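You operate a simulated robot arm through the tools that you are given. There is no shell and no other tool. Be economical: measure what you need, move in short steps, check, and stop when the job is done.

Carry out the task below with a simulated two-armed robot. There is one attempt and no reset: what you move stays moved.

Task
Carry the medium steel tray with both arms and set it in the inside of the large steel tray. Then open the island bench drawer, take the black pipe coupling and put it inside, then shut the drawer. Then open the pale blue box lid. The order counts. Set down upright: black pipe coupling.

It is judged by the outcome, as a careful person would: the job done as asked, and still so three seconds after it is handed in. It fails if anything else is knocked over, pushed out of place, dropped, spilled or broken. A push-on lid holds only when it is set on centred and level and pressed home; a screw cap is set on level and turned clockwise until tight.

Robot
Two 7-joint arms with fingered hands on one trunk, on a base that drives. Base frame: it is fixed to the floor where the robot stands at the start and does not move with it; the origin is under the middle of the robot, x ahead of it, y to its left, z up; the surface under the hand at the start is at about z = 0.74. Lengths are in m, angles in rad, forces in N, time in s.
The left shoulder is at the start at [0.03, 0.119, 1.044], the right one opposite. With the tool pointing down near the work surface each hand reaches from about 0.1 to 0.74 m from the robot's upright axis, wherever it stands, measured 20 degrees to its own side. Places, roughly: black pipe coupling [4, 4.25, 0.75]; drawer isle [0.6, 3, 0.6]; inside of the large steel tray [5, 1.3, 0.5]; island bench drawer [0.7, 3, 0.7]; medium steel tray (43x26x5 cm) [0.5, 0, 0.8]; pale blue box lid [-0.2, -3.9, 0.9]. Payload 3.8 kg a hand.
The tool frame of a hand sits at the grasp point between the pads (the TCP): z along the fingers, y along the line on which they close. The tips reach 0.025 m beyond it. The gripper opens to 0.088 m. The gripper's body begins 0.029 m behind the TCP. The gripper is a hand of 4 fingers: y runs from the thumb to the fingers, the wrist lies at [-0.013, -0.106, -0.174] in the tool frame, and closing takes about 1.5 s.
Orientation is that of the tool frame in the base frame, as a unit quaternion [x, y, z, w]. With the fingers straight down and the wrist toward the robot, the tool's x, y and z point along [0, 1, 0], [1, 0, 0] and [0, 0, -1] of the base frame.

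Tools
- The arms move only by the tool move_arm. It takes "left_commands", "right_commands" or both (then of equal length, played together; a hand with none holds still); each is a list of rows, each a list of 6 numbers: the shift along the tool's x, y, z in m, then the turn, a rotation vector about the tool's x, y, z in rad. In form: [[x, y, z, wx, wy, wz], ...]. A call has 1 to 8 rows; each row is the pose to reach, as a shift and turn from the pose commanded when the call began, along the tool's axes at that moment. "left_claw" and "right_claw" are, for a hand that has rows, the finger opening in m, from 0 to 0.088, set as the call begins (left out, the last holds). A row lasts 0.2 s, in which the tool goes at most 0.05 m and 0.15 rad; a call with a longer step from one row to the next is refused whole, and so is a gripper value outside its range. A pose out of reach is approached as far as the arm can. The call stops where the force on the tool passes 40 N (or 10 N more than at its start, if that is more) or the arm is blocked; 0.2 s more then pass. Each finger travels about 0.153 m/s and halts on what it meets, pressing with about 23 N; the grip force reading is that of the motor and also rises with nothing between the fingers. The clock runs only during rows and for 0.2 s after the last one: add rows that repeat a pose to give the fingers time. The reply holds the time, the measured pose of the TCP, the force on the tool along the base axes, the opening and the grip force, in the units named above and with some noise, with the torque about the TCP (base axes, N m) and any sound that the robot's microphone picked up.
- Cameras (640 x 400 px; columns grow to the right, rows downward): "scene" is now at [0.057, 0.0124, 1.5826]; the picture's right is [0.11, -0.99, 0.00], its down [-0.85, -0.09, -0.51] and it looks along [0.51, 0.06, -0.86] (base axes); focal length 266 px, centre (320, 200). "left" rides on the left gripper at [-0.064, -0.083, -0.098] in its tool frame; the picture's right is [-0.62, -0.37, 0.69], its down [0.71, -0.63, 0.30] and it looks along [0.32, 0.68, 0.65] (tool axes); focal length 265 px, centre (320, 200). "right" rides on the right gripper at [0.064, -0.083, -0.098] in its tool frame; the picture's right is [-0.62, 0.37, -0.69], its down [-0.71, -0.63, 0.30] and it looks along [-0.32, 0.68, 0.65] (tool axes); focal length 265 px, centre (320, 200). There is no depth. A picture from a camera that has moved, and an enlarged one, comes with that camera's place and axes in the base frame and with its lens. The place of the scene camera against the robot may be out by one fixed shift of up to 0.012 m in any direction.
- snapshot(camera): a new picture of that camera. The clock stands still meanwhile.
- move_column(by): slides the trunk up (or, below 0, down) by that many m; the arms and the scene camera ride with it, the base frame stays. It gives what a move gives, with no picture.
- drive_base(legs): drives the robot by 1 to 6 legs, each [ahead, left, turn to the left] in m, m and rad, along the robot's own axes; the way and the turn of a leg run together, so that a leg with both is an arc; at most 1.5 m and 3.142 rad a leg. The arms and the cameras ride along, it lands a little off, and it stops where it bumps. It gives what a move gives.
- set_grasp(shape, hand): the hand has 4 fingers and takes this shape, open, in about a second: jaw (thumb against the fingers, like two jaws); tri (thumb and two fingers); tip (a fingertip pinch); poke (one finger out to press); point (the index stretched); flat (the hand flat); cup (the hand cupped); fist (a fist). The gripper value then closes the fingers along that shape, each until it touches; the sizes above hold for jaw. It gives what a move gives, with no picture.
- turn_head(pan, tilt): turns the head with the scene camera to pan (to the left, within 2.094 rad either way) and tilt (down, from -0.506 to 1.204), counted from straight ahead of the robot. It gives what a move gives.
- enlarge(camera, box): a new picture of the part [left, top, right, bottom] of that camera's present view, enlarged. The clock stands still meanwhile.
- close_job(): hands the job in; it is judged then, once.

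Go step by step. Nothing tells you exact positions but the pictures and the camera data: compare them with the known pose of the tool, close in by small moves and look again before you grip or let go. The budget is 165 turns and 130 pictures, counting those below and the enlarged ones. Unless the task says otherwise, let go and move clear before handing in.

The tools are called after "Call:" as a command line: name --argument value ..., lists and objects as JSON in quotes. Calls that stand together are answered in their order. move_arm: Moves the arms, as the interface text tells. Its arguments: {"type":"object","properties":{"left_commands":{"type":"array","items":{"type":"array","items":{"type":"number"}}},"left_claw":{"type":"number"},"right_commands":{"type":"array","items":{"type":"array","items":{"type":"number"}}},"right_claw":{"type":"number"}},"required":[]} The other tools are called the same way: move_column (by) slides the trunk up or down; set_grasp (shape, hand) gives the hand a shape; drive_base (legs) drives the base; turn_head (pan, tilt) turns the head that bears the scene camera; snapshot (camera) takes a picture; enlarge (camera, box) takes an enlarged picture of a part of a camera's view; close_job () hands the job in.

At the start:

```text
t: 0.0
left_ee_pos: [0.4763, 0.2367, 1.0522]
left_ee_rot: [0.707, 0.707, 0.0, 0.0]
left_wrist_force: [0.5, -0.3, 0.3]
left_ft_torque: [0.0, 0.01, -0.01]
left_grip_width: 0.0877
left_grasp_force: 0.0
left_shape: jaw
right_ee_pos: [0.5563, -0.223, 1.06]
right_ee_rot: [0.707, 0.707, 0.0, 0.0]
right_wrist_force: [0.1, 0.0, 0.2]
right_ft_torque: [0.02, 0.03, 0.0]
right_grip_width: 0.0876
right_grasp_force: 0.1
right_shape: jaw
trunk travel left (down, up): [-0.2, 0.39]
robot x, y, heading: [-0.0, -0.0002, -0.0]
head pan, tilt: [0.108, 1.03]
```

scene: 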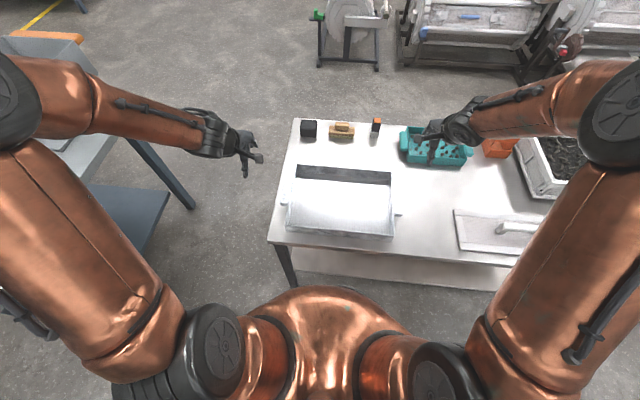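
right: 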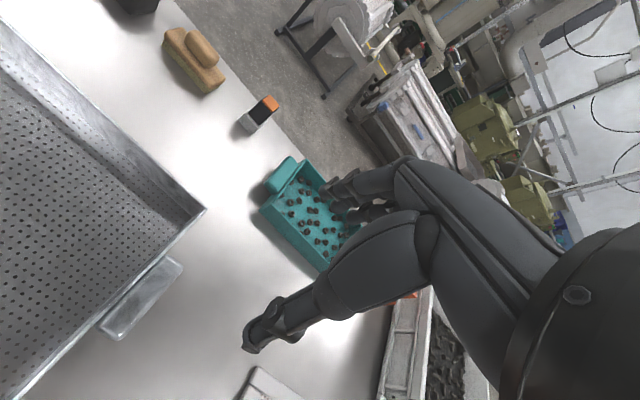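
left: 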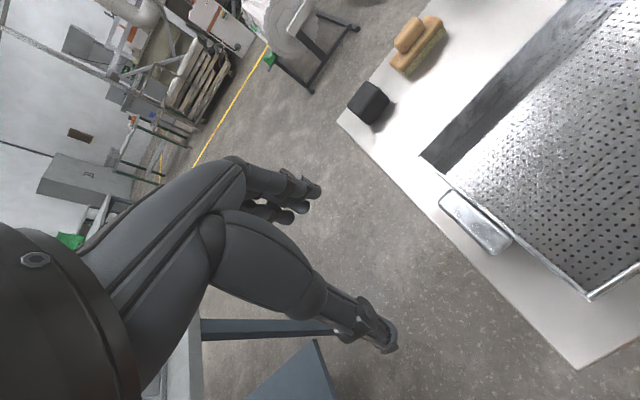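

The medium tray stands on the bench ahead with a flat tab handle on each short side. I look closer to measure it.

Call:
enlarge --camera "scene" --box '[260, 110, 420, 260]'

Call:
turn_head --pan 0.0 --tilt 0.3

Call:
snapshot --camera "scene"

```text
2.67 times, centred on (340, 185) of scene
camera zoom: at [0.057, 0.0124, 1.5826], right [0.11, -0.99, 0.0], down [-0.85, -0.09, -0.51], along [0.51, 0.06, -0.86], focal length 710 px, centre (267, 240)
```

zoom: 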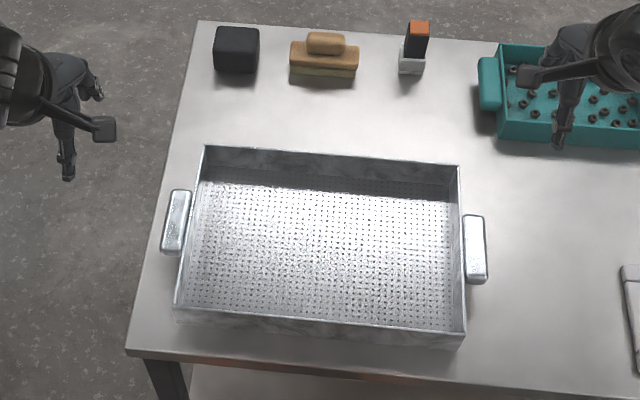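

```text
t: 1.1
left_ee_pos: [0.4756, 0.2375, 1.0508]
left_ee_rot: [0.707, 0.707, 0.0, 0.0]
left_wrist_force: [-1.0, -0.6, 0.8]
left_ft_torque: [0.0, 0.03, -0.03]
left_grip_width: 0.0876
left_grasp_force: 0.0
left_shape: jaw
right_ee_pos: [0.5558, -0.2253, 1.0597]
right_ee_rot: [0.708, 0.707, -0.001, -0.001]
right_wrist_force: [-1.0, -0.5, -0.8]
right_ft_torque: [0.02, -0.03, 0.0]
right_grip_width: 0.0877
right_grasp_force: 0.2
right_shape: jaw
trunk travel left (down, up): [-0.2, 0.39]
robot x, y, heading: [-0.002, 0.0023, -0.005]
head pan, tilt: [0.0, 0.3]
```

```text
125 pictures are left
camera scene: at [0.083, 0.0051, 1.6441], right [0.0, -1.0, 0.0], down [-0.3, 0.0, -0.95], along [0.95, 0.0, -0.3], focal length 266 px, centre (320, 200)
```

scene: 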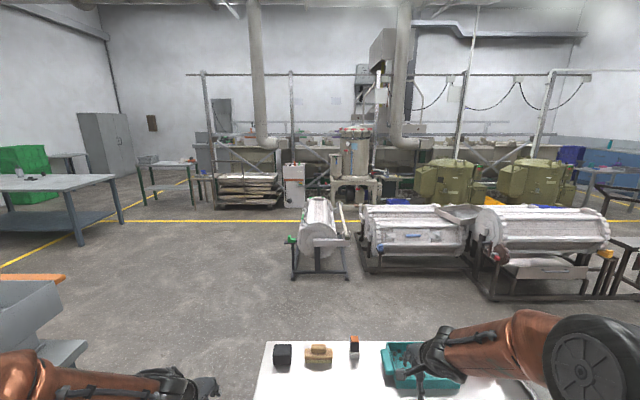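

The room is open; the large tray should be near pixel (250,180), the coupling on the left table. I enlarge both places.

Call:
enlarge --camera "scene" --box '[190, 130, 350, 230]'

Call:
enlarge --camera "scene" --box '[0, 130, 160, 230]'

Call:
turn_head --pan 1.3 --tilt 0.4

Call:
snapshot --camera "scene"

Call:
turn_head --pan -1.5 --tilt 0.4

Call:
snapshot --camera "scene"

```text
4.00 times, centred on (270, 180) of scene
camera zoom: at [0.083, 0.0051, 1.6441], right [0.0, -1.0, 0.0], down [-0.3, 0.0, -0.95], along [0.95, 0.0, -0.3], focal length 1065 px, centre (520, 280)
```

zoom: 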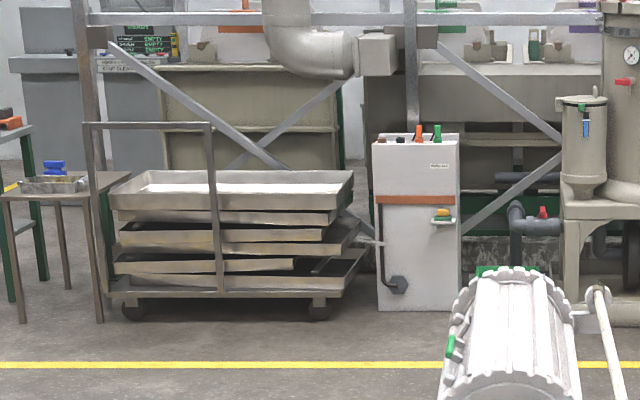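

```text
4.00 times, centred on (80, 180) of scene
camera zoom: at [0.083, 0.0051, 1.6441], right [0.0, -1.0, 0.0], down [-0.3, 0.0, -0.95], along [0.95, 0.0, -0.3], focal length 1065 px, centre (1280, 280)
```

zoom: 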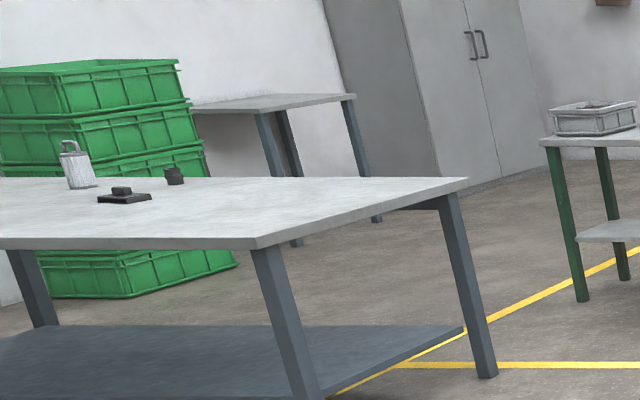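

```text
t: 2.6
left_ee_pos: [0.4764, 0.2382, 1.0518]
left_ee_rot: [0.707, 0.708, -0.001, 0.0]
left_wrist_force: [-0.9, 0.0, -0.1]
left_ft_torque: [-0.03, -0.01, 0.01]
left_grip_width: 0.0875
left_grasp_force: 0.0
left_shape: jaw
right_ee_pos: [0.5565, -0.2241, 1.0603]
right_ee_rot: [0.707, 0.707, 0.0, 0.0]
right_wrist_force: [0.1, -0.7, 1.0]
right_ft_torque: [0.03, 0.02, -0.03]
right_grip_width: 0.0874
right_grasp_force: 0.1
right_shape: jaw
trunk travel left (down, up): [-0.2, 0.39]
robot x, y, heading: [-0.0, 0.0013, 0.0]
head pan, tilt: [1.3, 0.4]
```

```text
122 pictures are left
camera scene: at [0.0145, 0.0944, 1.635], right [0.96, -0.27, 0.0], down [-0.1, -0.37, -0.92], along [0.25, 0.89, -0.39], focal length 266 px, centre (320, 200)
```

scene: 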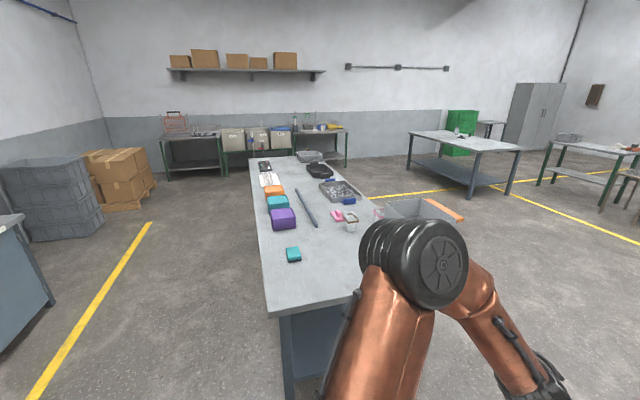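

```text
t: 5.0
left_ee_pos: [0.4749, 0.2378, 1.0518]
left_ee_rot: [0.707, 0.707, 0.0, -0.001]
left_wrist_force: [-0.7, 0.5, -0.6]
left_ft_torque: [-0.02, 0.0, 0.03]
left_grip_width: 0.0875
left_grasp_force: 0.1
left_shape: jaw
right_ee_pos: [0.5557, -0.2241, 1.0603]
right_ee_rot: [0.707, 0.707, 0.001, -0.001]
right_wrist_force: [0.5, 0.2, 0.1]
right_ft_torque: [0.0, 0.0, 0.02]
right_grip_width: 0.0875
right_grasp_force: 0.1
right_shape: jaw
trunk travel left (down, up): [-0.2, 0.39]
robot x, y, heading: [-0.0008, 0.0009, 0.004]
head pan, tilt: [-1.499, 0.4]
```

```text
121 pictures are left
camera scene: at [-0.0037, -0.0873, 1.635], right [-1.0, -0.07, 0.0], down [-0.03, 0.39, -0.92], along [0.07, -0.92, -0.39], focal length 266 px, centre (320, 200)
```

scene: 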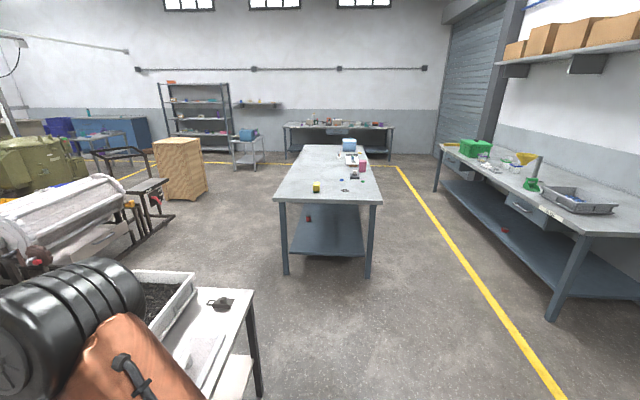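

Map is clear. Now I look closely at the tray's two tabs with the hand cameras.

Call:
enlarge --camera "left" --box '[400, 120, 600, 300]'

Call:
enlarge --camera "right" --box '[60, 180, 260, 360]'

Call:
turn_head --pan 0.0 --tilt 1.1

Call:
snapshot --camera "scene"

```text
2.22 times, centred on (500, 210) of left
camera zoom: at [0.393, 0.1737, 1.1501], right [-0.37, -0.62, -0.69], down [-0.63, 0.71, -0.3], along [0.68, 0.32, -0.65], focal length 590 px, centre (-80, 178)
```

zoom: 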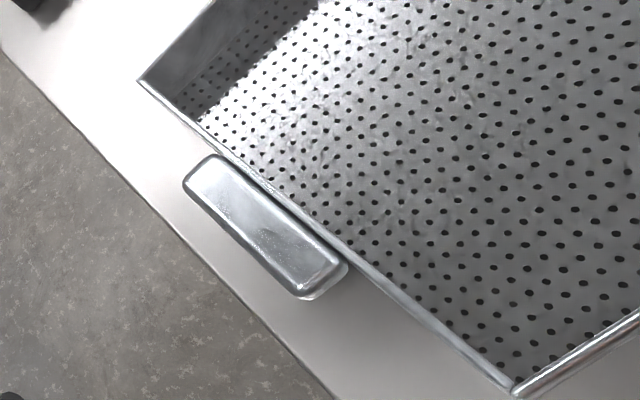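

```text
2.22 times, centred on (160, 270) of right
camera zoom: at [0.4737, -0.1597, 1.1574], right [0.37, -0.62, 0.69], down [-0.63, -0.71, -0.3], along [0.68, -0.32, -0.65], focal length 590 px, centre (676, 44)
```

zoom: 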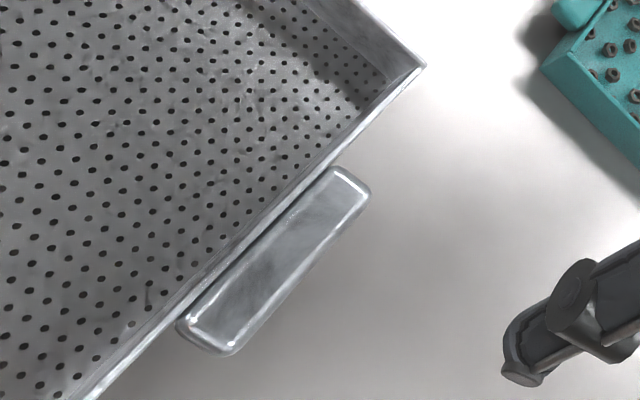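

```text
t: 6.6
left_ee_pos: [0.4749, 0.237, 1.0514]
left_ee_rot: [0.707, 0.707, -0.001, 0.001]
left_wrist_force: [0.3, 0.9, 0.3]
left_ft_torque: [0.07, -0.01, 0.04]
left_grip_width: 0.0879
left_grasp_force: 0.1
left_shape: jaw
right_ee_pos: [0.5558, -0.2253, 1.0592]
right_ee_rot: [0.706, 0.708, 0.001, 0.0]
right_wrist_force: [-0.1, 0.6, -0.1]
right_ft_torque: [0.01, 0.01, -0.03]
right_grip_width: 0.0877
right_grasp_force: 0.0
right_shape: jaw
trunk travel left (down, up): [-0.2, 0.39]
robot x, y, heading: [-0.0013, 0.0008, 0.002]
head pan, tilt: [0.0, 1.1]
```

```text
118 pictures are left
camera scene: at [0.0528, 0.0051, 1.5781], right [0.0, -1.0, 0.0], down [-0.89, 0.0, -0.45], along [0.45, 0.0, -0.89], focal length 266 px, centre (320, 200)
```

scene: 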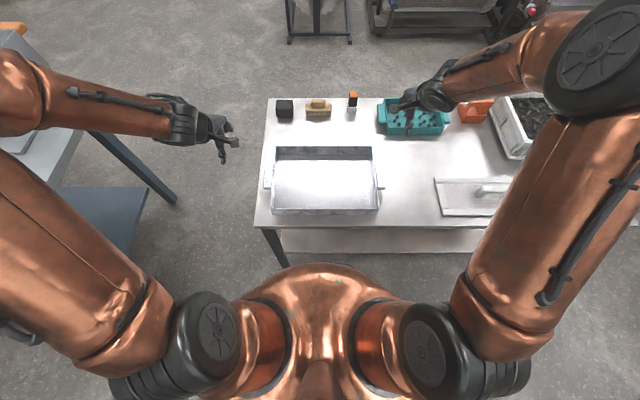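

Each tab is a solid block about 3 cm wide on the end walls: left outer edge y≈0.195, right ≈ -0.221, centred on x≈0.54. I will turn the hands so they pinch wall plus block along y.

Call:
move_arm --left_commands '[[-0.007, 0.008, 0.01, 0, 0, 0.14], [-0.015, 0.016, 0.02, 0, 0, 0.28], [-0.022, 0.024, 0.03, 0, 0, 0.42], [-0.03, 0.032, 0.04, 0, 0, 0.56], [-0.037, 0.04, 0.05, 0, 0, 0.7], [-0.044, 0.048, 0.06, 0, 0, 0.84], [-0.052, 0.056, 0.07, 0, 0, 0.98], [-0.059, 0.064, 0.08, 0, 0, 1.12]]' --right_commands '[[0.002, -0.002, 0.01, 0, 0, -0.14], [0.005, -0.004, 0.02, 0, 0, -0.28], [0.007, -0.006, 0.03, 0, 0, -0.42], [0.01, -0.008, 0.04, 0, 0, -0.56], [0.012, -0.01, 0.05, 0, 0, -0.7], [0.014, -0.012, 0.06, 0, 0, -0.84], [0.017, -0.014, 0.07, 0, 0, -0.98], [0.019, -0.016, 0.08, 0, 0, -1.12]]'

Call:
move_arm --left_commands '[[0, 0, 0.01, 0, 0, 0.14], [0, 0, 0.02, 0, 0, 0.28], [0, 0, 0.03, 0, 0, 0.42], [0, 0, 0.04, 0, 0, 0.4508], [0, 0, 0.04, 0, 0, 0.4508]]' --right_commands '[[0, 0, 0.01, 0, 0, -0.14], [0, 0, 0.02, 0, 0, -0.28], [0, 0, 0.03, 0, 0, -0.42], [0, 0, 0.04, 0, 0, -0.4508], [0, 0, 0.04, 0, 0, -0.4508]]'

Call:
snapshot --camera "left"

Call:
snapshot --camera "right"

Call:
snapshot --camera "scene"

```text
t: 8.4
left_ee_pos: [0.5409, 0.178, 0.9715]
left_ee_rot: [0.975, 0.222, -0.001, 0.0]
left_wrist_force: [0.5, 0.7, 0.3]
left_ft_torque: [0.0, -0.04, 0.04]
left_grip_width: 0.0875
left_grasp_force: 0.1
left_shape: jaw
right_ee_pos: [0.5411, -0.2059, 0.9777]
right_ee_rot: [0.223, 0.975, -0.001, 0.0]
right_wrist_force: [-0.4, 0.6, 0.1]
right_ft_torque: [-0.02, -0.02, 0.01]
right_grip_width: 0.0874
right_grasp_force: 0.0
right_shape: jaw
trunk travel left (down, up): [-0.2, 0.39]
robot x, y, heading: [0.0012, -0.0036, 0.002]
head pan, tilt: [0.0, 1.1]
```

```text
t: 9.6
left_ee_pos: [0.5405, 0.1773, 0.9322]
left_ee_rot: [1.0, -0.001, 0.001, 0.0]
left_wrist_force: [-0.2, -0.6, -0.1]
left_ft_torque: [-0.03, -0.01, -0.01]
left_grip_width: 0.0877
left_grasp_force: 0.2
left_shape: jaw
right_ee_pos: [0.5416, -0.2047, 0.9394]
right_ee_rot: [-0.001, 1.0, 0.0, 0.001]
right_wrist_force: [-0.8, 0.1, -1.0]
right_ft_torque: [-0.03, 0.02, -0.02]
right_grip_width: 0.0874
right_grasp_force: 0.0
right_shape: jaw
trunk travel left (down, up): [-0.2, 0.39]
robot x, y, heading: [-0.0005, -0.0017, -0.0]
head pan, tilt: [0.0, 1.1]
```

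```text
117 pictures are left
camera left: at [0.476, 0.2619, 1.0304], right [-0.62, 0.37, -0.69], down [0.72, 0.63, -0.3], along [0.32, -0.68, -0.65], focal length 265 px, centre (320, 200)
```

left: 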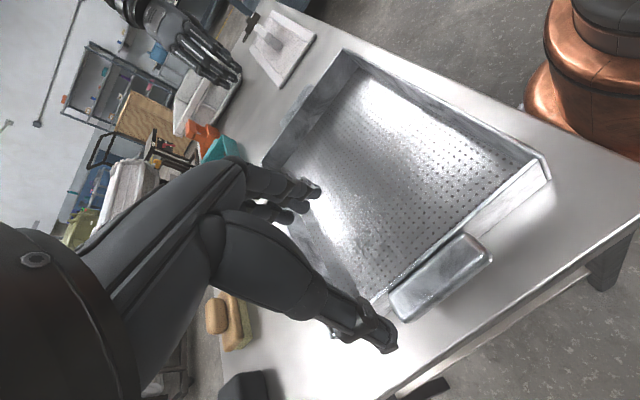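

```text
116 pictures are left
camera right: at [0.4782, -0.2872, 1.0371], right [0.62, 0.37, 0.69], down [0.72, -0.63, -0.3], along [0.32, 0.68, -0.65], focal length 265 px, centre (320, 200)
```

right: 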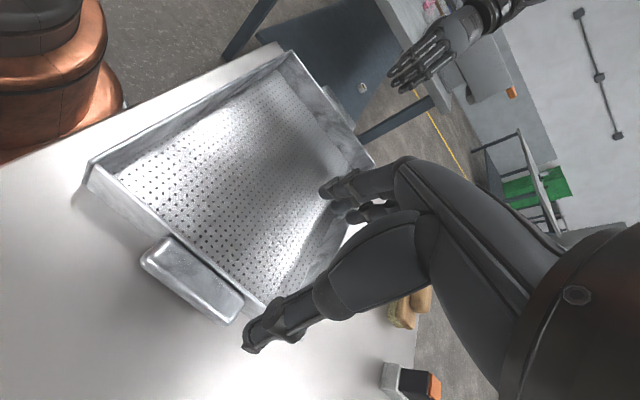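

```text
115 pictures are left
camera scene: at [0.0529, 0.0051, 1.5781], right [0.0, -1.0, 0.0], down [-0.89, 0.0, -0.45], along [0.45, 0.0, -0.89], focal length 266 px, centre (320, 200)
```

scene: 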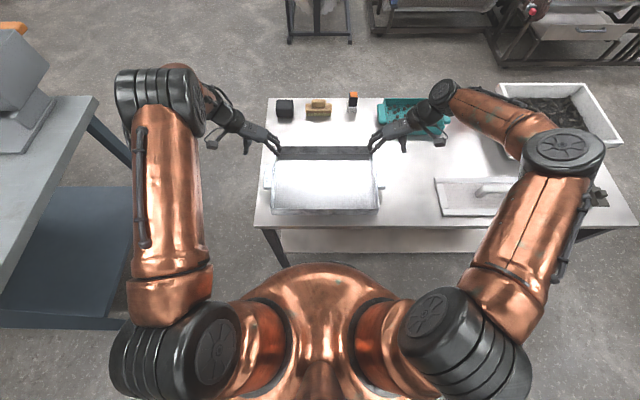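

The hands straddle the tabs as intended. I descend most of the way and look.

Call:
move_arm --left_commands '[[0, 0, 0.03, 0, 0, 0], [0, 0, 0.06, 0, 0, 0], [-0.002, 0, 0.09, 0, 0, 0], [-0.003, 0, 0.115, 0, 0, 0], [-0.003, 0, 0.13, 0, 0, 0]]' --right_commands '[[0, 0, 0.03, 0, 0, 0], [0, 0, 0.06, 0, 0, 0], [0.002, 0, 0.09, 0, 0, 0], [0.003, -0.001, 0.12, 0, 0, 0], [0.003, -0.001, 0.137, 0, 0, 0]]'

Call:
snapshot --camera "left"

Call:
snapshot --camera "right"

Call:
enlarge --camera "scene" --box '[220, 90, 420, 220]'

```text
t: 10.8
left_ee_pos: [0.5368, 0.1768, 0.8001]
left_ee_rot: [1.0, 0.0, 0.0, 0.0]
left_wrist_force: [-0.5, 0.2, -0.3]
left_ft_torque: [-0.03, 0.01, -0.01]
left_grip_width: 0.0877
left_grasp_force: 0.0
left_shape: jaw
right_ee_pos: [0.5367, -0.207, 0.8017]
right_ee_rot: [0.0, 1.0, 0.0, 0.0]
right_wrist_force: [0.0, 0.4, 0.6]
right_ft_torque: [0.0, 0.03, 0.01]
right_grip_width: 0.0876
right_grasp_force: 0.0
right_shape: jaw
trunk travel left (down, up): [-0.2, 0.39]
robot x, y, heading: [-0.0009, -0.0016, -0.004]
head pan, tilt: [0.0, 1.1]
```

```text
114 pictures are left
camera left: at [0.4734, 0.2615, 0.8995], right [-0.62, 0.37, -0.69], down [0.71, 0.63, -0.3], along [0.32, -0.68, -0.65], focal length 265 px, centre (320, 200)
```

left: 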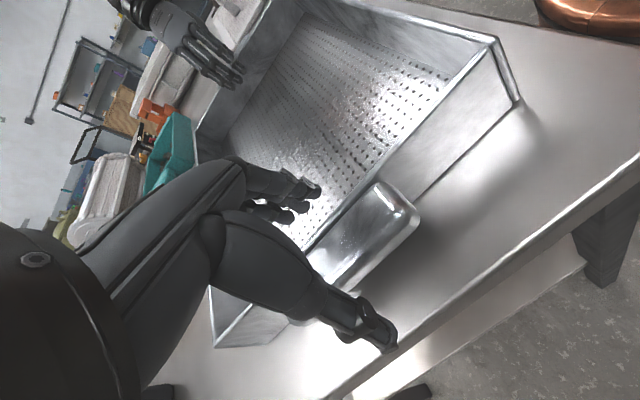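

```text
113 pictures are left
camera right: at [0.4735, -0.2888, 0.8994], right [0.62, 0.37, 0.69], down [0.71, -0.63, -0.3], along [0.32, 0.68, -0.65], focal length 265 px, centre (320, 200)
```

right: 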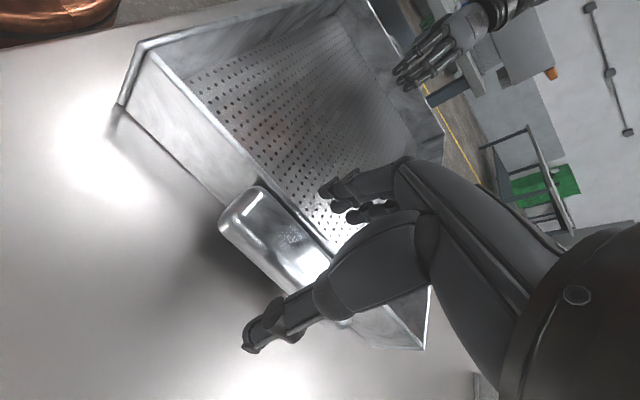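

```text
3.08 times, centred on (320, 155) of scene
camera zoom: at [0.0532, 0.0051, 1.5781], right [0.0, -1.0, 0.0], down [-0.89, 0.0, -0.45], along [0.45, 0.0, -0.89], focal length 819 px, centre (320, 338)
```

zoom: 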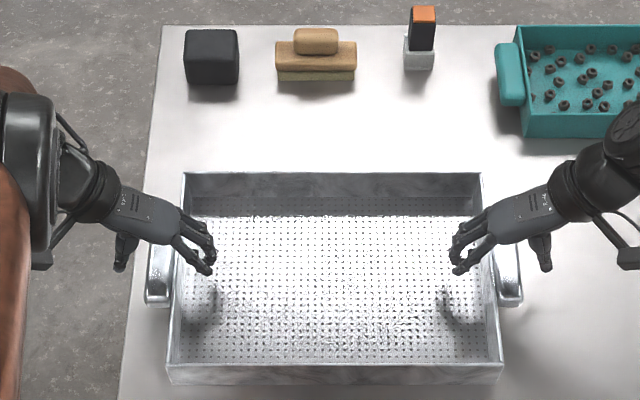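

Alignment is good; I lower to the tab height and close.

Call:
move_arm --left_commands '[[0, 0, 0.01, 0, 0, 0], [0, 0, 0.02, 0, 0, 0], [0, 0, 0.028, 0, 0, 0]]' --right_commands '[[0, 0, 0.01, 0, 0, 0], [0, 0, 0.02, 0, 0, 0], [0, 0, 0.028, 0, 0, 0]]'

Call:
snapshot --camera "left"

Call:
snapshot --camera "right"

```text
t: 11.6
left_ee_pos: [0.5356, 0.1778, 0.7718]
left_ee_rot: [1.0, 0.0, -0.002, 0.0]
left_wrist_force: [0.2, 0.8, 0.3]
left_ft_torque: [0.02, 0.0, 0.02]
left_grip_width: 0.0876
left_grasp_force: 0.1
left_shape: jaw
right_ee_pos: [0.5383, -0.2063, 0.7748]
right_ee_rot: [0.001, 1.0, 0.0, 0.001]
right_wrist_force: [-0.5, 0.3, 0.2]
right_ft_torque: [-0.02, -0.03, 0.0]
right_grip_width: 0.0873
right_grasp_force: 0.0
right_shape: jaw
trunk travel left (down, up): [-0.2, 0.39]
robot x, y, heading: [0.001, -0.0055, -0.002]
head pan, tilt: [0.0, 1.1]
```

```text
111 pictures are left
camera left: at [0.4728, 0.2633, 0.8719], right [-0.62, 0.37, -0.69], down [0.71, 0.63, -0.3], along [0.32, -0.68, -0.65], focal length 265 px, centre (320, 200)
```

left: 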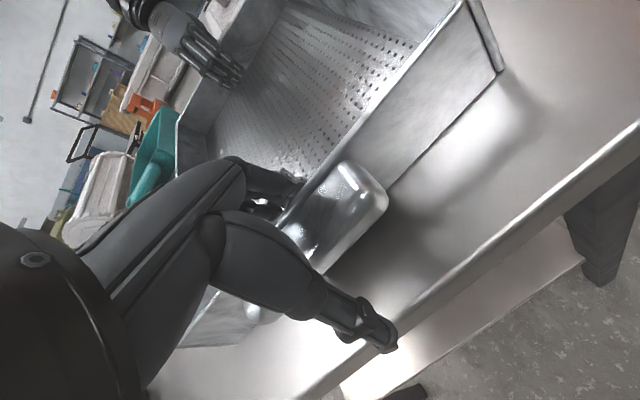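

```text
110 pictures are left
camera right: at [0.4751, -0.289, 0.8727], right [0.62, 0.37, 0.69], down [0.71, -0.63, -0.3], along [0.32, 0.68, -0.65], focal length 265 px, centre (320, 200)
```

right: 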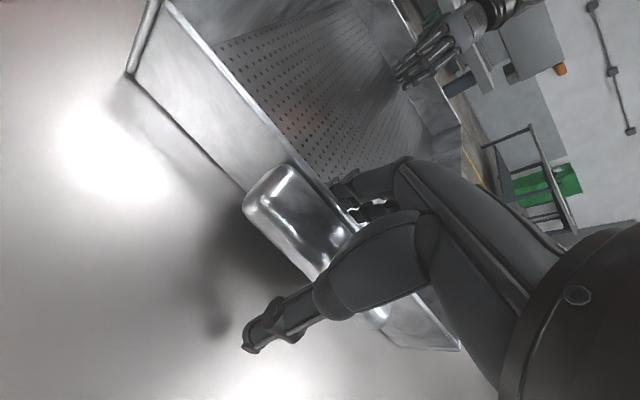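

Fingers straddle wall and block on both sides. I close both hands.

Call:
move_arm --left_commands '[[0, 0, 0.003, 0, 0, 0], [0, 0, 0.003, 0, 0, 0], [0, 0, 0.003, 0, 0, 0], [0, 0, 0.003, 0, 0, 0], [0, 0, 0.003, 0, 0, 0], [0, 0, 0.003, 0, 0, 0], [0, 0, 0.003, 0, 0, 0], [0, 0, 0.003, 0, 0, 0]]' --right_commands '[[0, 0, 0.005, 0, 0, 0], [0, 0, 0.005, 0, 0, 0], [0, 0, 0.005, 0, 0, 0], [0, 0, 0.005, 0, 0, 0], [0, 0, 0.005, 0, 0, 0], [0, 0, 0.005, 0, 0, 0], [0, 0, 0.005, 0, 0, 0], [0, 0, 0.005, 0, 0, 0]]' --left_claw 0 --right_claw 0

Call:
enlarge --camera "scene" --box '[220, 90, 420, 220]'

Call:
snapshot --camera "left"

```text
t: 13.4
left_ee_pos: [0.5369, 0.1784, 0.7694]
left_ee_rot: [1.0, 0.0, 0.001, 0.0]
left_wrist_force: [-0.5, 4.1, 0.1]
left_ft_torque: [-0.47, -0.03, -0.08]
left_grip_width: 0.0316
left_grasp_force: 23.3
left_shape: jaw
right_ee_pos: [0.5379, -0.2059, 0.7695]
right_ee_rot: [0.0, 1.0, 0.0, -0.001]
right_wrist_force: [0.6, -2.9, 3.5]
right_ft_torque: [0.6, 0.03, 0.1]
right_grip_width: 0.0309
right_grasp_force: 23.0
right_shape: jaw
trunk travel left (down, up): [-0.2, 0.39]
robot x, y, heading: [-0.0, 0.0016, 0.002]
head pan, tilt: [0.0, 1.1]
```

```text
3.08 times, centred on (320, 155) of scene
camera zoom: at [0.0529, 0.0053, 1.5781], right [0.0, -1.0, 0.0], down [-0.89, 0.0, -0.45], along [0.45, 0.0, -0.89], focal length 819 px, centre (320, 338)
```

zoom: 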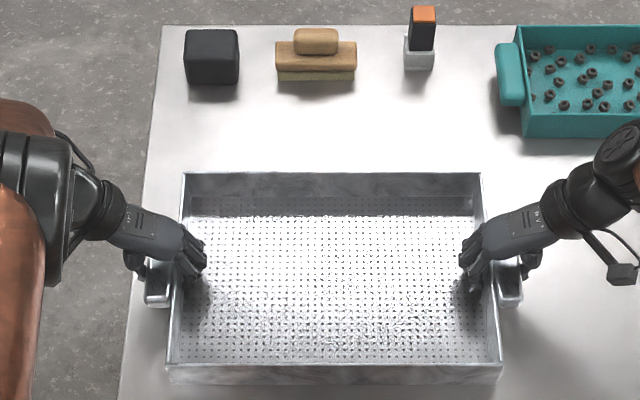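

```text
108 pictures are left
camera left: at [0.4727, 0.2628, 0.869], right [-0.62, 0.37, -0.69], down [0.71, 0.63, -0.3], along [0.32, -0.68, -0.65], focal length 265 px, centre (320, 200)
```

left: 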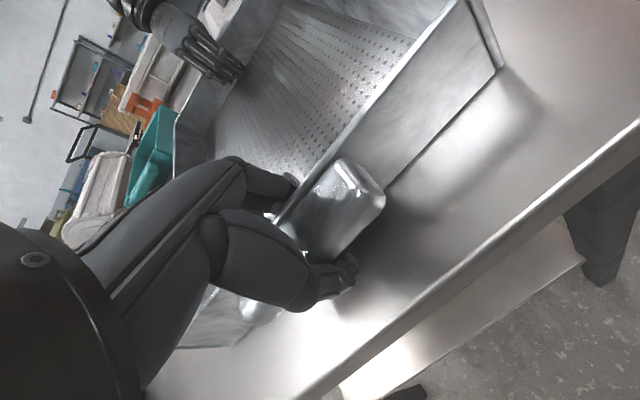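

Both grips are firm (about 3.1 cm). I lift by the trunk, which keeps both hands in step.

Call:
move_column --by 0.03

Call:
enlarge --camera "scene" --box '[220, 90, 420, 220]'

```text
t: 14.2
left_ee_pos: [0.5374, 0.1781, 0.8]
left_ee_rot: [1.0, 0.0, 0.0, 0.0]
left_wrist_force: [-0.7, 4.9, -2.7]
left_ft_torque: [-0.48, 0.02, -0.05]
left_grip_width: 0.0314
left_grasp_force: 22.8
left_shape: jaw
right_ee_pos: [0.5386, -0.2057, 0.7992]
right_ee_rot: [0.0, 1.0, 0.0, -0.001]
right_wrist_force: [-1.0, -4.4, -3.0]
right_ft_torque: [0.54, 0.0, 0.1]
right_grip_width: 0.0312
right_grasp_force: 23.2
right_shape: jaw
trunk travel left (down, up): [-0.23, 0.36]
robot x, y, heading: [0.0016, 0.002, 0.0]
head pan, tilt: [0.0, 1.1]
```

```text
3.08 times, centred on (320, 155) of scene
camera zoom: at [0.054, 0.0049, 1.608], right [0.0, -1.0, 0.0], down [-0.89, 0.0, -0.45], along [0.45, 0.0, -0.89], focal length 819 px, centre (320, 338)
```

zoom: 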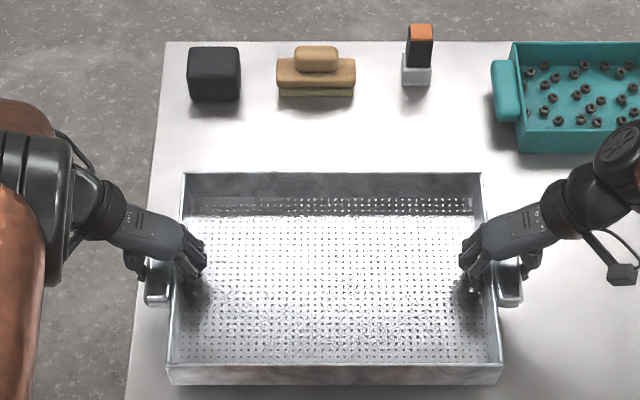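

The tray is up, level and light. I raise it further, back away from the bench, and turn left to take the wide route round the far end of the island.

Call:
move_column --by 0.2

Call:
turn_head --pan 2.05 --tilt 0.4

Call:
snapshot --camera "scene"

Call:
turn_head --pan 0 --tilt 0.5

Call:
drive_base --legs '[[-0.65, 0, 0], [0, 0, 1.5708]]'

Call:
snapshot --camera "scene"

```text
t: 16.4
left_ee_pos: [0.5361, 0.1784, 0.9993]
left_ee_rot: [1.0, 0.0, -0.001, 0.0]
left_wrist_force: [-0.5, 4.9, -3.3]
left_ft_torque: [-0.44, 0.0, -0.09]
left_grip_width: 0.0316
left_grasp_force: 22.8
left_shape: jaw
right_ee_pos: [0.5389, -0.2064, 0.9992]
right_ee_rot: [0.001, 1.0, 0.0, 0.0]
right_wrist_force: [-0.8, -5.6, -3.8]
right_ft_torque: [0.51, 0.0, 0.09]
right_grip_width: 0.0312
right_grasp_force: 23.3
right_shape: jaw
trunk travel left (down, up): [-0.43, 0.16]
robot x, y, heading: [0.0006, 0.0019, 0.001]
head pan, tilt: [0.0, 1.1]
```

```text
t: 18.3
left_ee_pos: [0.538, 0.179, 1.0003]
left_ee_rot: [1.0, 0.0, -0.001, 0.0]
left_wrist_force: [-1.5, 5.5, -2.9]
left_ft_torque: [-0.44, 0.0, -0.04]
left_grip_width: 0.0316
left_grasp_force: 23.1
left_shape: jaw
right_ee_pos: [0.5384, -0.2056, 0.999]
right_ee_rot: [-0.001, 1.0, 0.0, -0.001]
right_wrist_force: [0.0, -6.0, -3.0]
right_ft_torque: [0.5, 0.03, 0.07]
right_grip_width: 0.0309
right_grasp_force: 23.3
right_shape: jaw
trunk travel left (down, up): [-0.43, 0.16]
robot x, y, heading: [-0.0008, -0.0006, 0.003]
head pan, tilt: [2.051, 0.4]
```

```text
106 pictures are left
camera scene: at [-0.0521, 0.0872, 1.865], right [0.89, 0.46, 0.0], down [0.18, -0.35, -0.92], along [-0.43, 0.82, -0.39], focal length 266 px, centre (320, 200)
```

scene: 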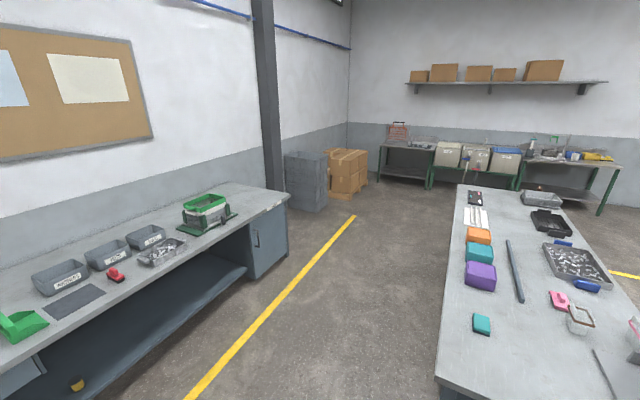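

```text
t: 20.3
left_ee_pos: [0.5369, 0.1792, 1.0002]
left_ee_rot: [1.0, 0.0, 0.0, 0.0]
left_wrist_force: [-0.1, 5.6, -3.4]
left_ft_torque: [-0.43, 0.0, -0.07]
left_grip_width: 0.0317
left_grasp_force: 22.7
left_shape: jaw
right_ee_pos: [0.5378, -0.2066, 0.9992]
right_ee_rot: [0.0, 1.0, -0.001, 0.0]
right_wrist_force: [-1.1, -5.0, -2.0]
right_ft_torque: [0.48, 0.04, 0.07]
right_grip_width: 0.0308
right_grasp_force: 22.9
right_shape: jaw
trunk travel left (down, up): [-0.43, 0.16]
robot x, y, heading: [-0.0015, 0.0034, 0.004]
head pan, tilt: [0.0, 0.499]
```

```text
t: 27.7
left_ee_pos: [-0.8105, 0.5475, 0.9996]
left_ee_rot: [0.713, 0.701, -0.001, 0.0]
left_wrist_force: [-6.7, 0.4, -2.4]
left_ft_torque: [-0.02, -0.41, -0.06]
left_grip_width: 0.0318
left_grasp_force: 23.0
left_shape: jaw
right_ee_pos: [-0.4267, 0.5421, 0.9987]
right_ee_rot: [-0.701, 0.713, 0.001, 0.0]
right_wrist_force: [5.3, -0.9, -2.6]
right_ft_torque: [-0.04, 0.51, 0.05]
right_grip_width: 0.0314
right_grasp_force: 23.2
right_shape: jaw
trunk travel left (down, up): [-0.43, 0.16]
robot x, y, heading: [-0.6434, 0.0029, 1.555]
head pan, tilt: [0.0, 0.499]
```

```text
105 pictures are left
camera scene: at [-0.6321, 0.0855, 1.8558], right [1.0, -0.02, 0.0], down [-0.01, -0.48, -0.88], along [0.02, 0.88, -0.48], focal length 266 px, centre (320, 200)
```

scene: 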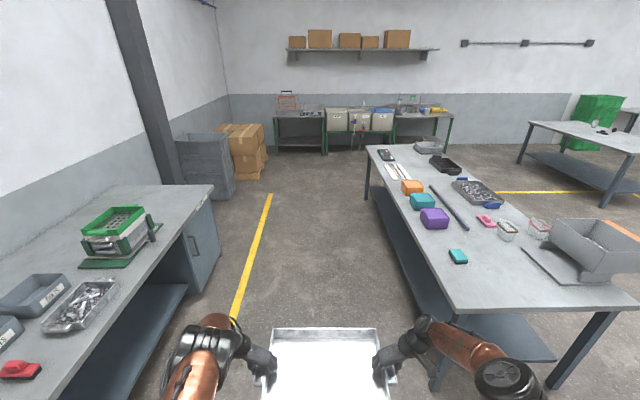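

The corridor is clear, about 1.4 m wide. I shift slightly left and drive to beyond the island, then turn to face +x.

Call:
drive_base --legs '[[0, 0.13, 0.012], [1.4, 0, 0], [1.4, 0, 0], [1.4, 0, 0], [0, 0, -1.5708]]'

Call:
snapshot --camera "scene"

```text
t: 52.6
left_ee_pos: [-0.3093, 4.4035, 1.0003]
left_ee_rot: [1.0, 0.004, -0.001, 0.0]
left_wrist_force: [0.1, 3.9, -2.9]
left_ft_torque: [-0.46, 0.0, -0.06]
left_grip_width: 0.0319
left_grasp_force: 22.6
left_shape: jaw
right_ee_pos: [-0.305, 4.0187, 0.9988]
right_ee_rot: [-0.004, 1.0, 0.001, 0.0]
right_wrist_force: [-0.2, -5.0, -3.6]
right_ft_torque: [0.5, 0.03, 0.07]
right_grip_width: 0.0309
right_grasp_force: 22.4
right_shape: jaw
trunk travel left (down, up): [-0.43, 0.16]
robot x, y, heading: [-0.8452, 4.2224, 0.008]
head pan, tilt: [0.0, 0.499]
```

```text
104 pictures are left
camera scene: at [-0.7626, 4.2265, 1.8558], right [0.01, -1.0, 0.0], down [-0.48, 0.0, -0.88], along [0.88, 0.01, -0.48], focal length 266 px, centre (320, 200)
```

scene: 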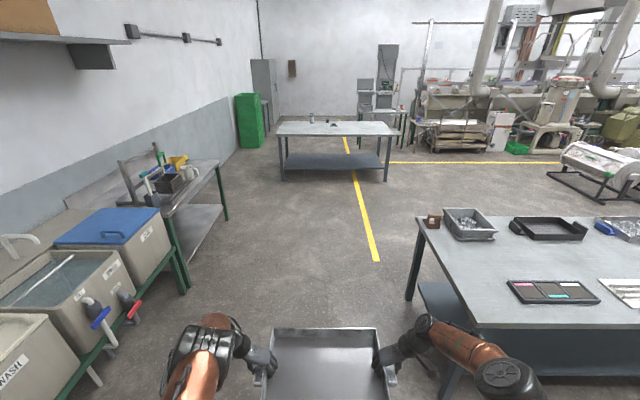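

Clear corridor ahead; I centre in it, drive past the island, then slide right towards the cart line at y≈1.3.

Call:
drive_base --legs '[[0, 0.15, -0.008], [1.5, 0, 0], [1.5, 0, 0], [0, -1.5, 0], [0, -1.5, 0]]'

Call:
snapshot --camera "scene"

```text
t: 82.1
left_ee_pos: [2.6149, 1.5531, 0.9995]
left_ee_rot: [1.0, -0.021, 0.0, 0.0]
left_wrist_force: [0.1, 3.3, -3.0]
left_ft_torque: [-0.48, 0.01, -0.08]
left_grip_width: 0.0316
left_grasp_force: 22.9
left_shape: jaw
right_ee_pos: [2.6002, 1.1686, 0.9998]
right_ee_rot: [0.022, 1.0, 0.0, 0.0]
right_wrist_force: [0.0, -3.3, -2.5]
right_ft_torque: [0.46, 0.0, 0.1]
right_grip_width: 0.0312
right_grasp_force: 22.9
right_shape: jaw
trunk travel left (down, up): [-0.43, 0.16]
robot x, y, heading: [2.0682, 1.3963, -0.043]
head pan, tilt: [0.0, 0.499]
```

```text
103 pictures are left
camera scene: at [2.1521, 1.3995, 1.8558], right [-0.04, -1.0, 0.0], down [-0.48, 0.02, -0.88], along [0.88, -0.04, -0.48], focal length 266 px, centre (320, 200)
```

scene: 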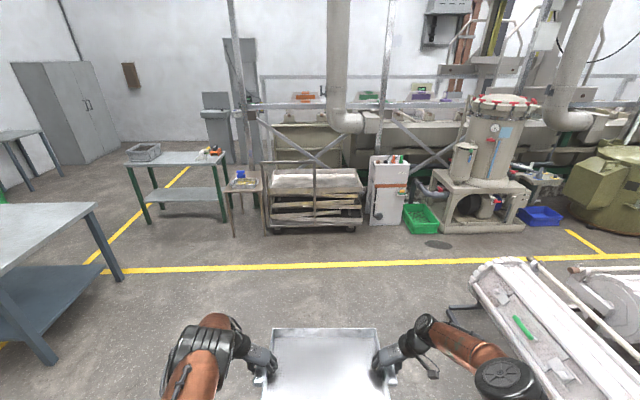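

The cart with the large tray is ahead at the middle. I zoom to see its frame and tray.

Call:
enlarge --camera "scene" --box '[210, 140, 390, 250]'

```text
3.56 times, centred on (300, 195) of scene
camera zoom: at [2.1521, 1.3995, 1.8558], right [-0.04, -1.0, 0.0], down [-0.48, 0.02, -0.88], along [0.88, -0.04, -0.48], focal length 946 px, centre (391, 218)
```

zoom: 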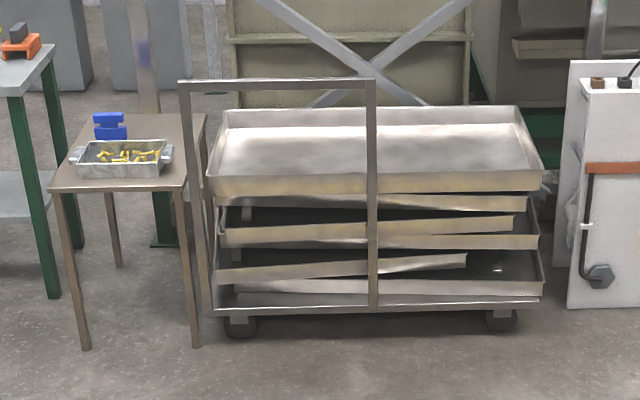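

A push-handle frame stands in front of the left half of the cart (y≈1.34 to 1.88, up to z≈0.9), so I'll want the right half. I drive closer for a better look.

Call:
drive_base --legs '[[0, 0, 0.043], [1.4, 0, 0]]'

Call:
snapshot --camera "scene"

```text
t: 89.3
left_ee_pos: [3.9796, 1.5851, 1.0]
left_ee_rot: [1.0, 0.004, -0.001, -0.001]
left_wrist_force: [0.0, 2.4, -2.8]
left_ft_torque: [-0.49, 0.04, -0.11]
left_grip_width: 0.0316
left_grasp_force: 23.3
left_shape: jaw
right_ee_pos: [3.984, 1.199, 0.9984]
right_ee_rot: [-0.004, 1.0, 0.0, -0.001]
right_wrist_force: [-0.8, -3.1, -4.1]
right_ft_torque: [0.5, 0.05, 0.09]
right_grip_width: 0.031
right_grasp_force: 23.2
right_shape: jaw
trunk travel left (down, up): [-0.43, 0.16]
robot x, y, heading: [3.4439, 1.401, 0.009]
head pan, tilt: [0.0, 0.499]
```

```text
101 pictures are left
camera scene: at [3.5256, 1.4083, 1.8558], right [0.01, -1.0, 0.0], down [-0.48, 0.0, -0.88], along [0.88, 0.01, -0.48], focal length 266 px, centre (320, 200)
```

scene: 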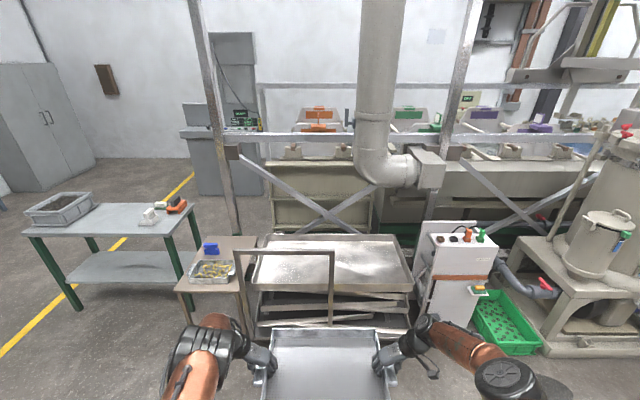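

Opening between the frame's right post (y≈1.36) and the tray's right wall (y≈0.80). I plan to stand right of it (y≈0.88) with the tray held to my left, enter high, then lower behind the post; I test that arm posture here in open space.

Call:
move_arm --left_commands '[[0.0, -0.025, 0, 0, 0, 0], [0.0, -0.05, 0, 0, 0, 0], [0.0, -0.075, 0, 0, 0, 0], [0.01, -0.1, 0, 0, 0, 0], [0.02, -0.125, 0, 0, 0, 0], [0.03, -0.15, 0, 0, 0, 0], [0.04, -0.17, 0, 0, 0, 0], [0.05, -0.19, 0, 0, 0, 0]]' --right_commands '[[0.0, 0.025, 0, 0, 0, 0], [0.0, 0.05, 0, 0, 0, 0], [0.0, 0.075, 0, 0, 0, 0], [-0.01, 0.1, 0, 0, 0, 0], [-0.02, 0.125, 0, 0, 0, 0], [-0.03, 0.15, 0, 0, 0, 0], [-0.04, 0.17, 0, 0, 0, 0], [-0.05, 0.19, 0, 0, 0, 0]]'

Call:
turn_head --pan 0.2 --tilt 1.0

Call:
snapshot --camera "scene"

```text
t: 91.1
left_ee_pos: [3.9766, 1.7481, 1.0277]
left_ee_rot: [1.0, 0.004, -0.002, -0.002]
left_wrist_force: [-3.8, 35.6, -3.6]
left_ft_torque: [0.0, -0.05, 0.09]
left_grip_width: 0.0337
left_grasp_force: 22.9
left_shape: jaw
left hand out of reach, approached as far as the arm can: row 5, 6, 7, 8
right_ee_pos: [4.0321, 1.3874, 0.9981]
right_ee_rot: [-0.001, 1.0, -0.004, 0.002]
right_wrist_force: [4.4, -34.3, -2.1]
right_ft_torque: [1.17, 0.24, 0.3]
right_grip_width: 0.0346
right_grasp_force: 23.1
right_shape: jaw
trunk travel left (down, up): [-0.43, 0.16]
robot x, y, heading: [3.4449, 1.4007, 0.009]
head pan, tilt: [0.0, 0.499]
```

```text
t: 92.1
left_ee_pos: [3.9761, 1.7467, 1.0272]
left_ee_rot: [1.0, 0.005, -0.003, -0.004]
left_wrist_force: [-4.4, 37.0, -2.4]
left_ft_torque: [0.01, -0.03, 0.1]
left_grip_width: 0.0338
left_grasp_force: 23.0
left_shape: jaw
right_ee_pos: [4.0309, 1.3873, 0.9974]
right_ee_rot: [-0.002, 1.0, -0.004, 0.0]
right_wrist_force: [4.3, -37.0, -3.5]
right_ft_torque: [1.09, 0.19, 0.29]
right_grip_width: 0.0348
right_grasp_force: 22.6
right_shape: jaw
trunk travel left (down, up): [-0.43, 0.16]
robot x, y, heading: [3.4424, 1.4045, 0.012]
head pan, tilt: [0.201, 1.0]
```

```text
100 pictures are left
camera scene: at [3.5028, 1.4224, 1.8147], right [0.21, -0.98, 0.0], down [-0.82, -0.17, -0.54], along [0.53, 0.11, -0.84], focal length 266 px, centre (320, 200)
```

scene: 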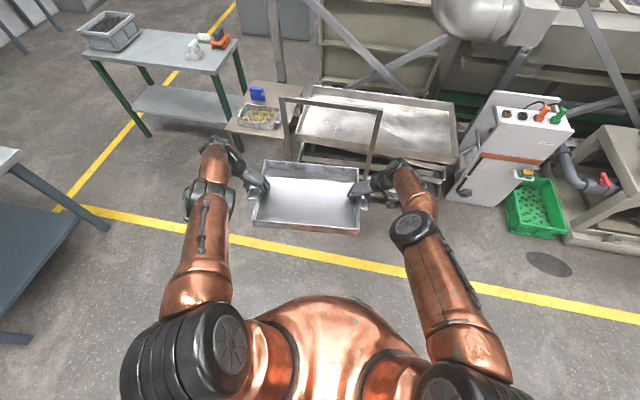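

The left arm ran out of reach and the tray is being squeezed. I back the right hand off to match the left.

Call:
move_arm --right_commands '[[0.012, -0.006, 0, 0, 0, 0], [0.025, -0.013, 0, 0, 0, 0], [0.038, -0.019, -0.01, 0, 0, 0], [0.05, -0.025, -0.02, 0, 0, 0]]'

```text
t: 93.1
left_ee_pos: [3.9756, 1.7436, 1.0292]
left_ee_rot: [1.0, 0.003, 0.0, 0.003]
left_wrist_force: [0.0, 13.3, -1.3]
left_ft_torque: [-0.66, 0.02, -0.2]
left_grip_width: 0.0319
left_grasp_force: 22.8
left_shape: jaw
right_ee_pos: [3.9789, 1.3669, 1.0196]
right_ee_rot: [-0.002, 1.0, -0.001, 0.001]
right_wrist_force: [-0.1, -12.2, -3.6]
right_ft_torque: [0.27, -0.06, -0.01]
right_grip_width: 0.0323
right_grasp_force: 22.8
right_shape: jaw
right hand out of reach, approached as far as the arm can: row 1, 2, 3
trunk travel left (down, up): [-0.43, 0.16]
robot x, y, heading: [3.4431, 1.4022, 0.004]
head pan, tilt: [0.201, 1.0]
```

Relieved. The arm reach is shorter than hoped, so I will keep the tray nearly centred (slightly left) and test how the left hand follows commands.

Call:
move_arm --left_commands '[[0, 0.01, 0, 0, 0, 0], [0, 0.02, 0, 0, 0, 0]]' --right_commands '[[0, -0.014, -0.004, 0, 0, 0], [0, -0.028, -0.008, 0, 0, 0]]'

```text
t: 93.7
left_ee_pos: [3.9779, 1.7234, 1.0274]
left_ee_rot: [1.0, 0.004, -0.002, 0.002]
left_wrist_force: [-0.8, -0.3, -1.4]
left_ft_torque: [-0.94, 0.02, -0.2]
left_grip_width: 0.0323
left_grasp_force: 23.1
left_shape: jaw
right_ee_pos: [3.9814, 1.3383, 1.0266]
right_ee_rot: [-0.003, 1.0, 0.001, 0.0]
right_wrist_force: [0.6, 0.8, -3.7]
right_ft_torque: [0.44, 0.0, 0.09]
right_grip_width: 0.0307
right_grasp_force: 23.0
right_shape: jaw
trunk travel left (down, up): [-0.43, 0.16]
robot x, y, heading: [3.4465, 1.4017, 0.005]
head pan, tilt: [0.201, 1.0]
```

Both hands follow again and the squeeze is gone. I move the tray back right and forward to the planned posture.

Call:
move_arm --left_commands '[[0, 0.025, 0.007, 0, 0, 0], [0, 0.05, 0.013, 0, 0, 0], [0, 0.075, 0.02, 0, 0, 0], [0, 0.1, 0.027, 0, 0, 0], [0.012, 0.1, 0.027, 0, 0, 0], [0.024, 0.1, 0.027, 0, 0, 0], [0.036, 0.1, 0.027, 0, 0, 0], [0.045, 0.1, 0.027, 0, 0, 0]]' --right_commands '[[0, -0.025, 0.007, 0, 0, 0], [0, -0.05, 0.013, 0, 0, 0], [0, -0.075, 0.02, 0, 0, 0], [0, -0.1, 0.027, 0, 0, 0], [-0.012, -0.1, 0.027, 0, 0, 0], [-0.024, -0.1, 0.027, 0, 0, 0], [-0.036, -0.1, 0.027, 0, 0, 0], [-0.045, -0.1, 0.027, 0, 0, 0]]'

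Call:
snapshot --camera "scene"

```text
t: 95.5
left_ee_pos: [4.0126, 1.6237, 1.0]
left_ee_rot: [1.0, 0.003, -0.001, -0.001]
left_wrist_force: [0.0, 3.9, -1.4]
left_ft_torque: [-0.9, -0.04, -0.08]
left_grip_width: 0.0321
left_grasp_force: 22.8
left_shape: jaw
left hand out of reach, approached as far as the arm can: row 7, 8
right_ee_pos: [4.0276, 1.239, 1.0012]
right_ee_rot: [-0.003, 1.0, -0.002, 0.0]
right_wrist_force: [0.7, -3.6, -3.0]
right_ft_torque: [0.48, 0.06, 0.14]
right_grip_width: 0.0314
right_grasp_force: 23.0
right_shape: jaw
trunk travel left (down, up): [-0.43, 0.16]
robot x, y, heading: [3.4428, 1.4048, 0.01]
head pan, tilt: [0.201, 1.0]
```

```text
99 pictures are left
camera scene: at [3.503, 1.4238, 1.8147], right [0.21, -0.98, 0.0], down [-0.82, -0.17, -0.54], along [0.53, 0.11, -0.84], focal length 266 px, centre (320, 200)
```

scene: 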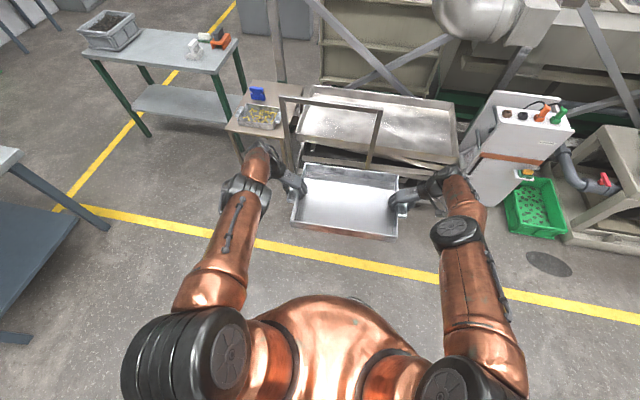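

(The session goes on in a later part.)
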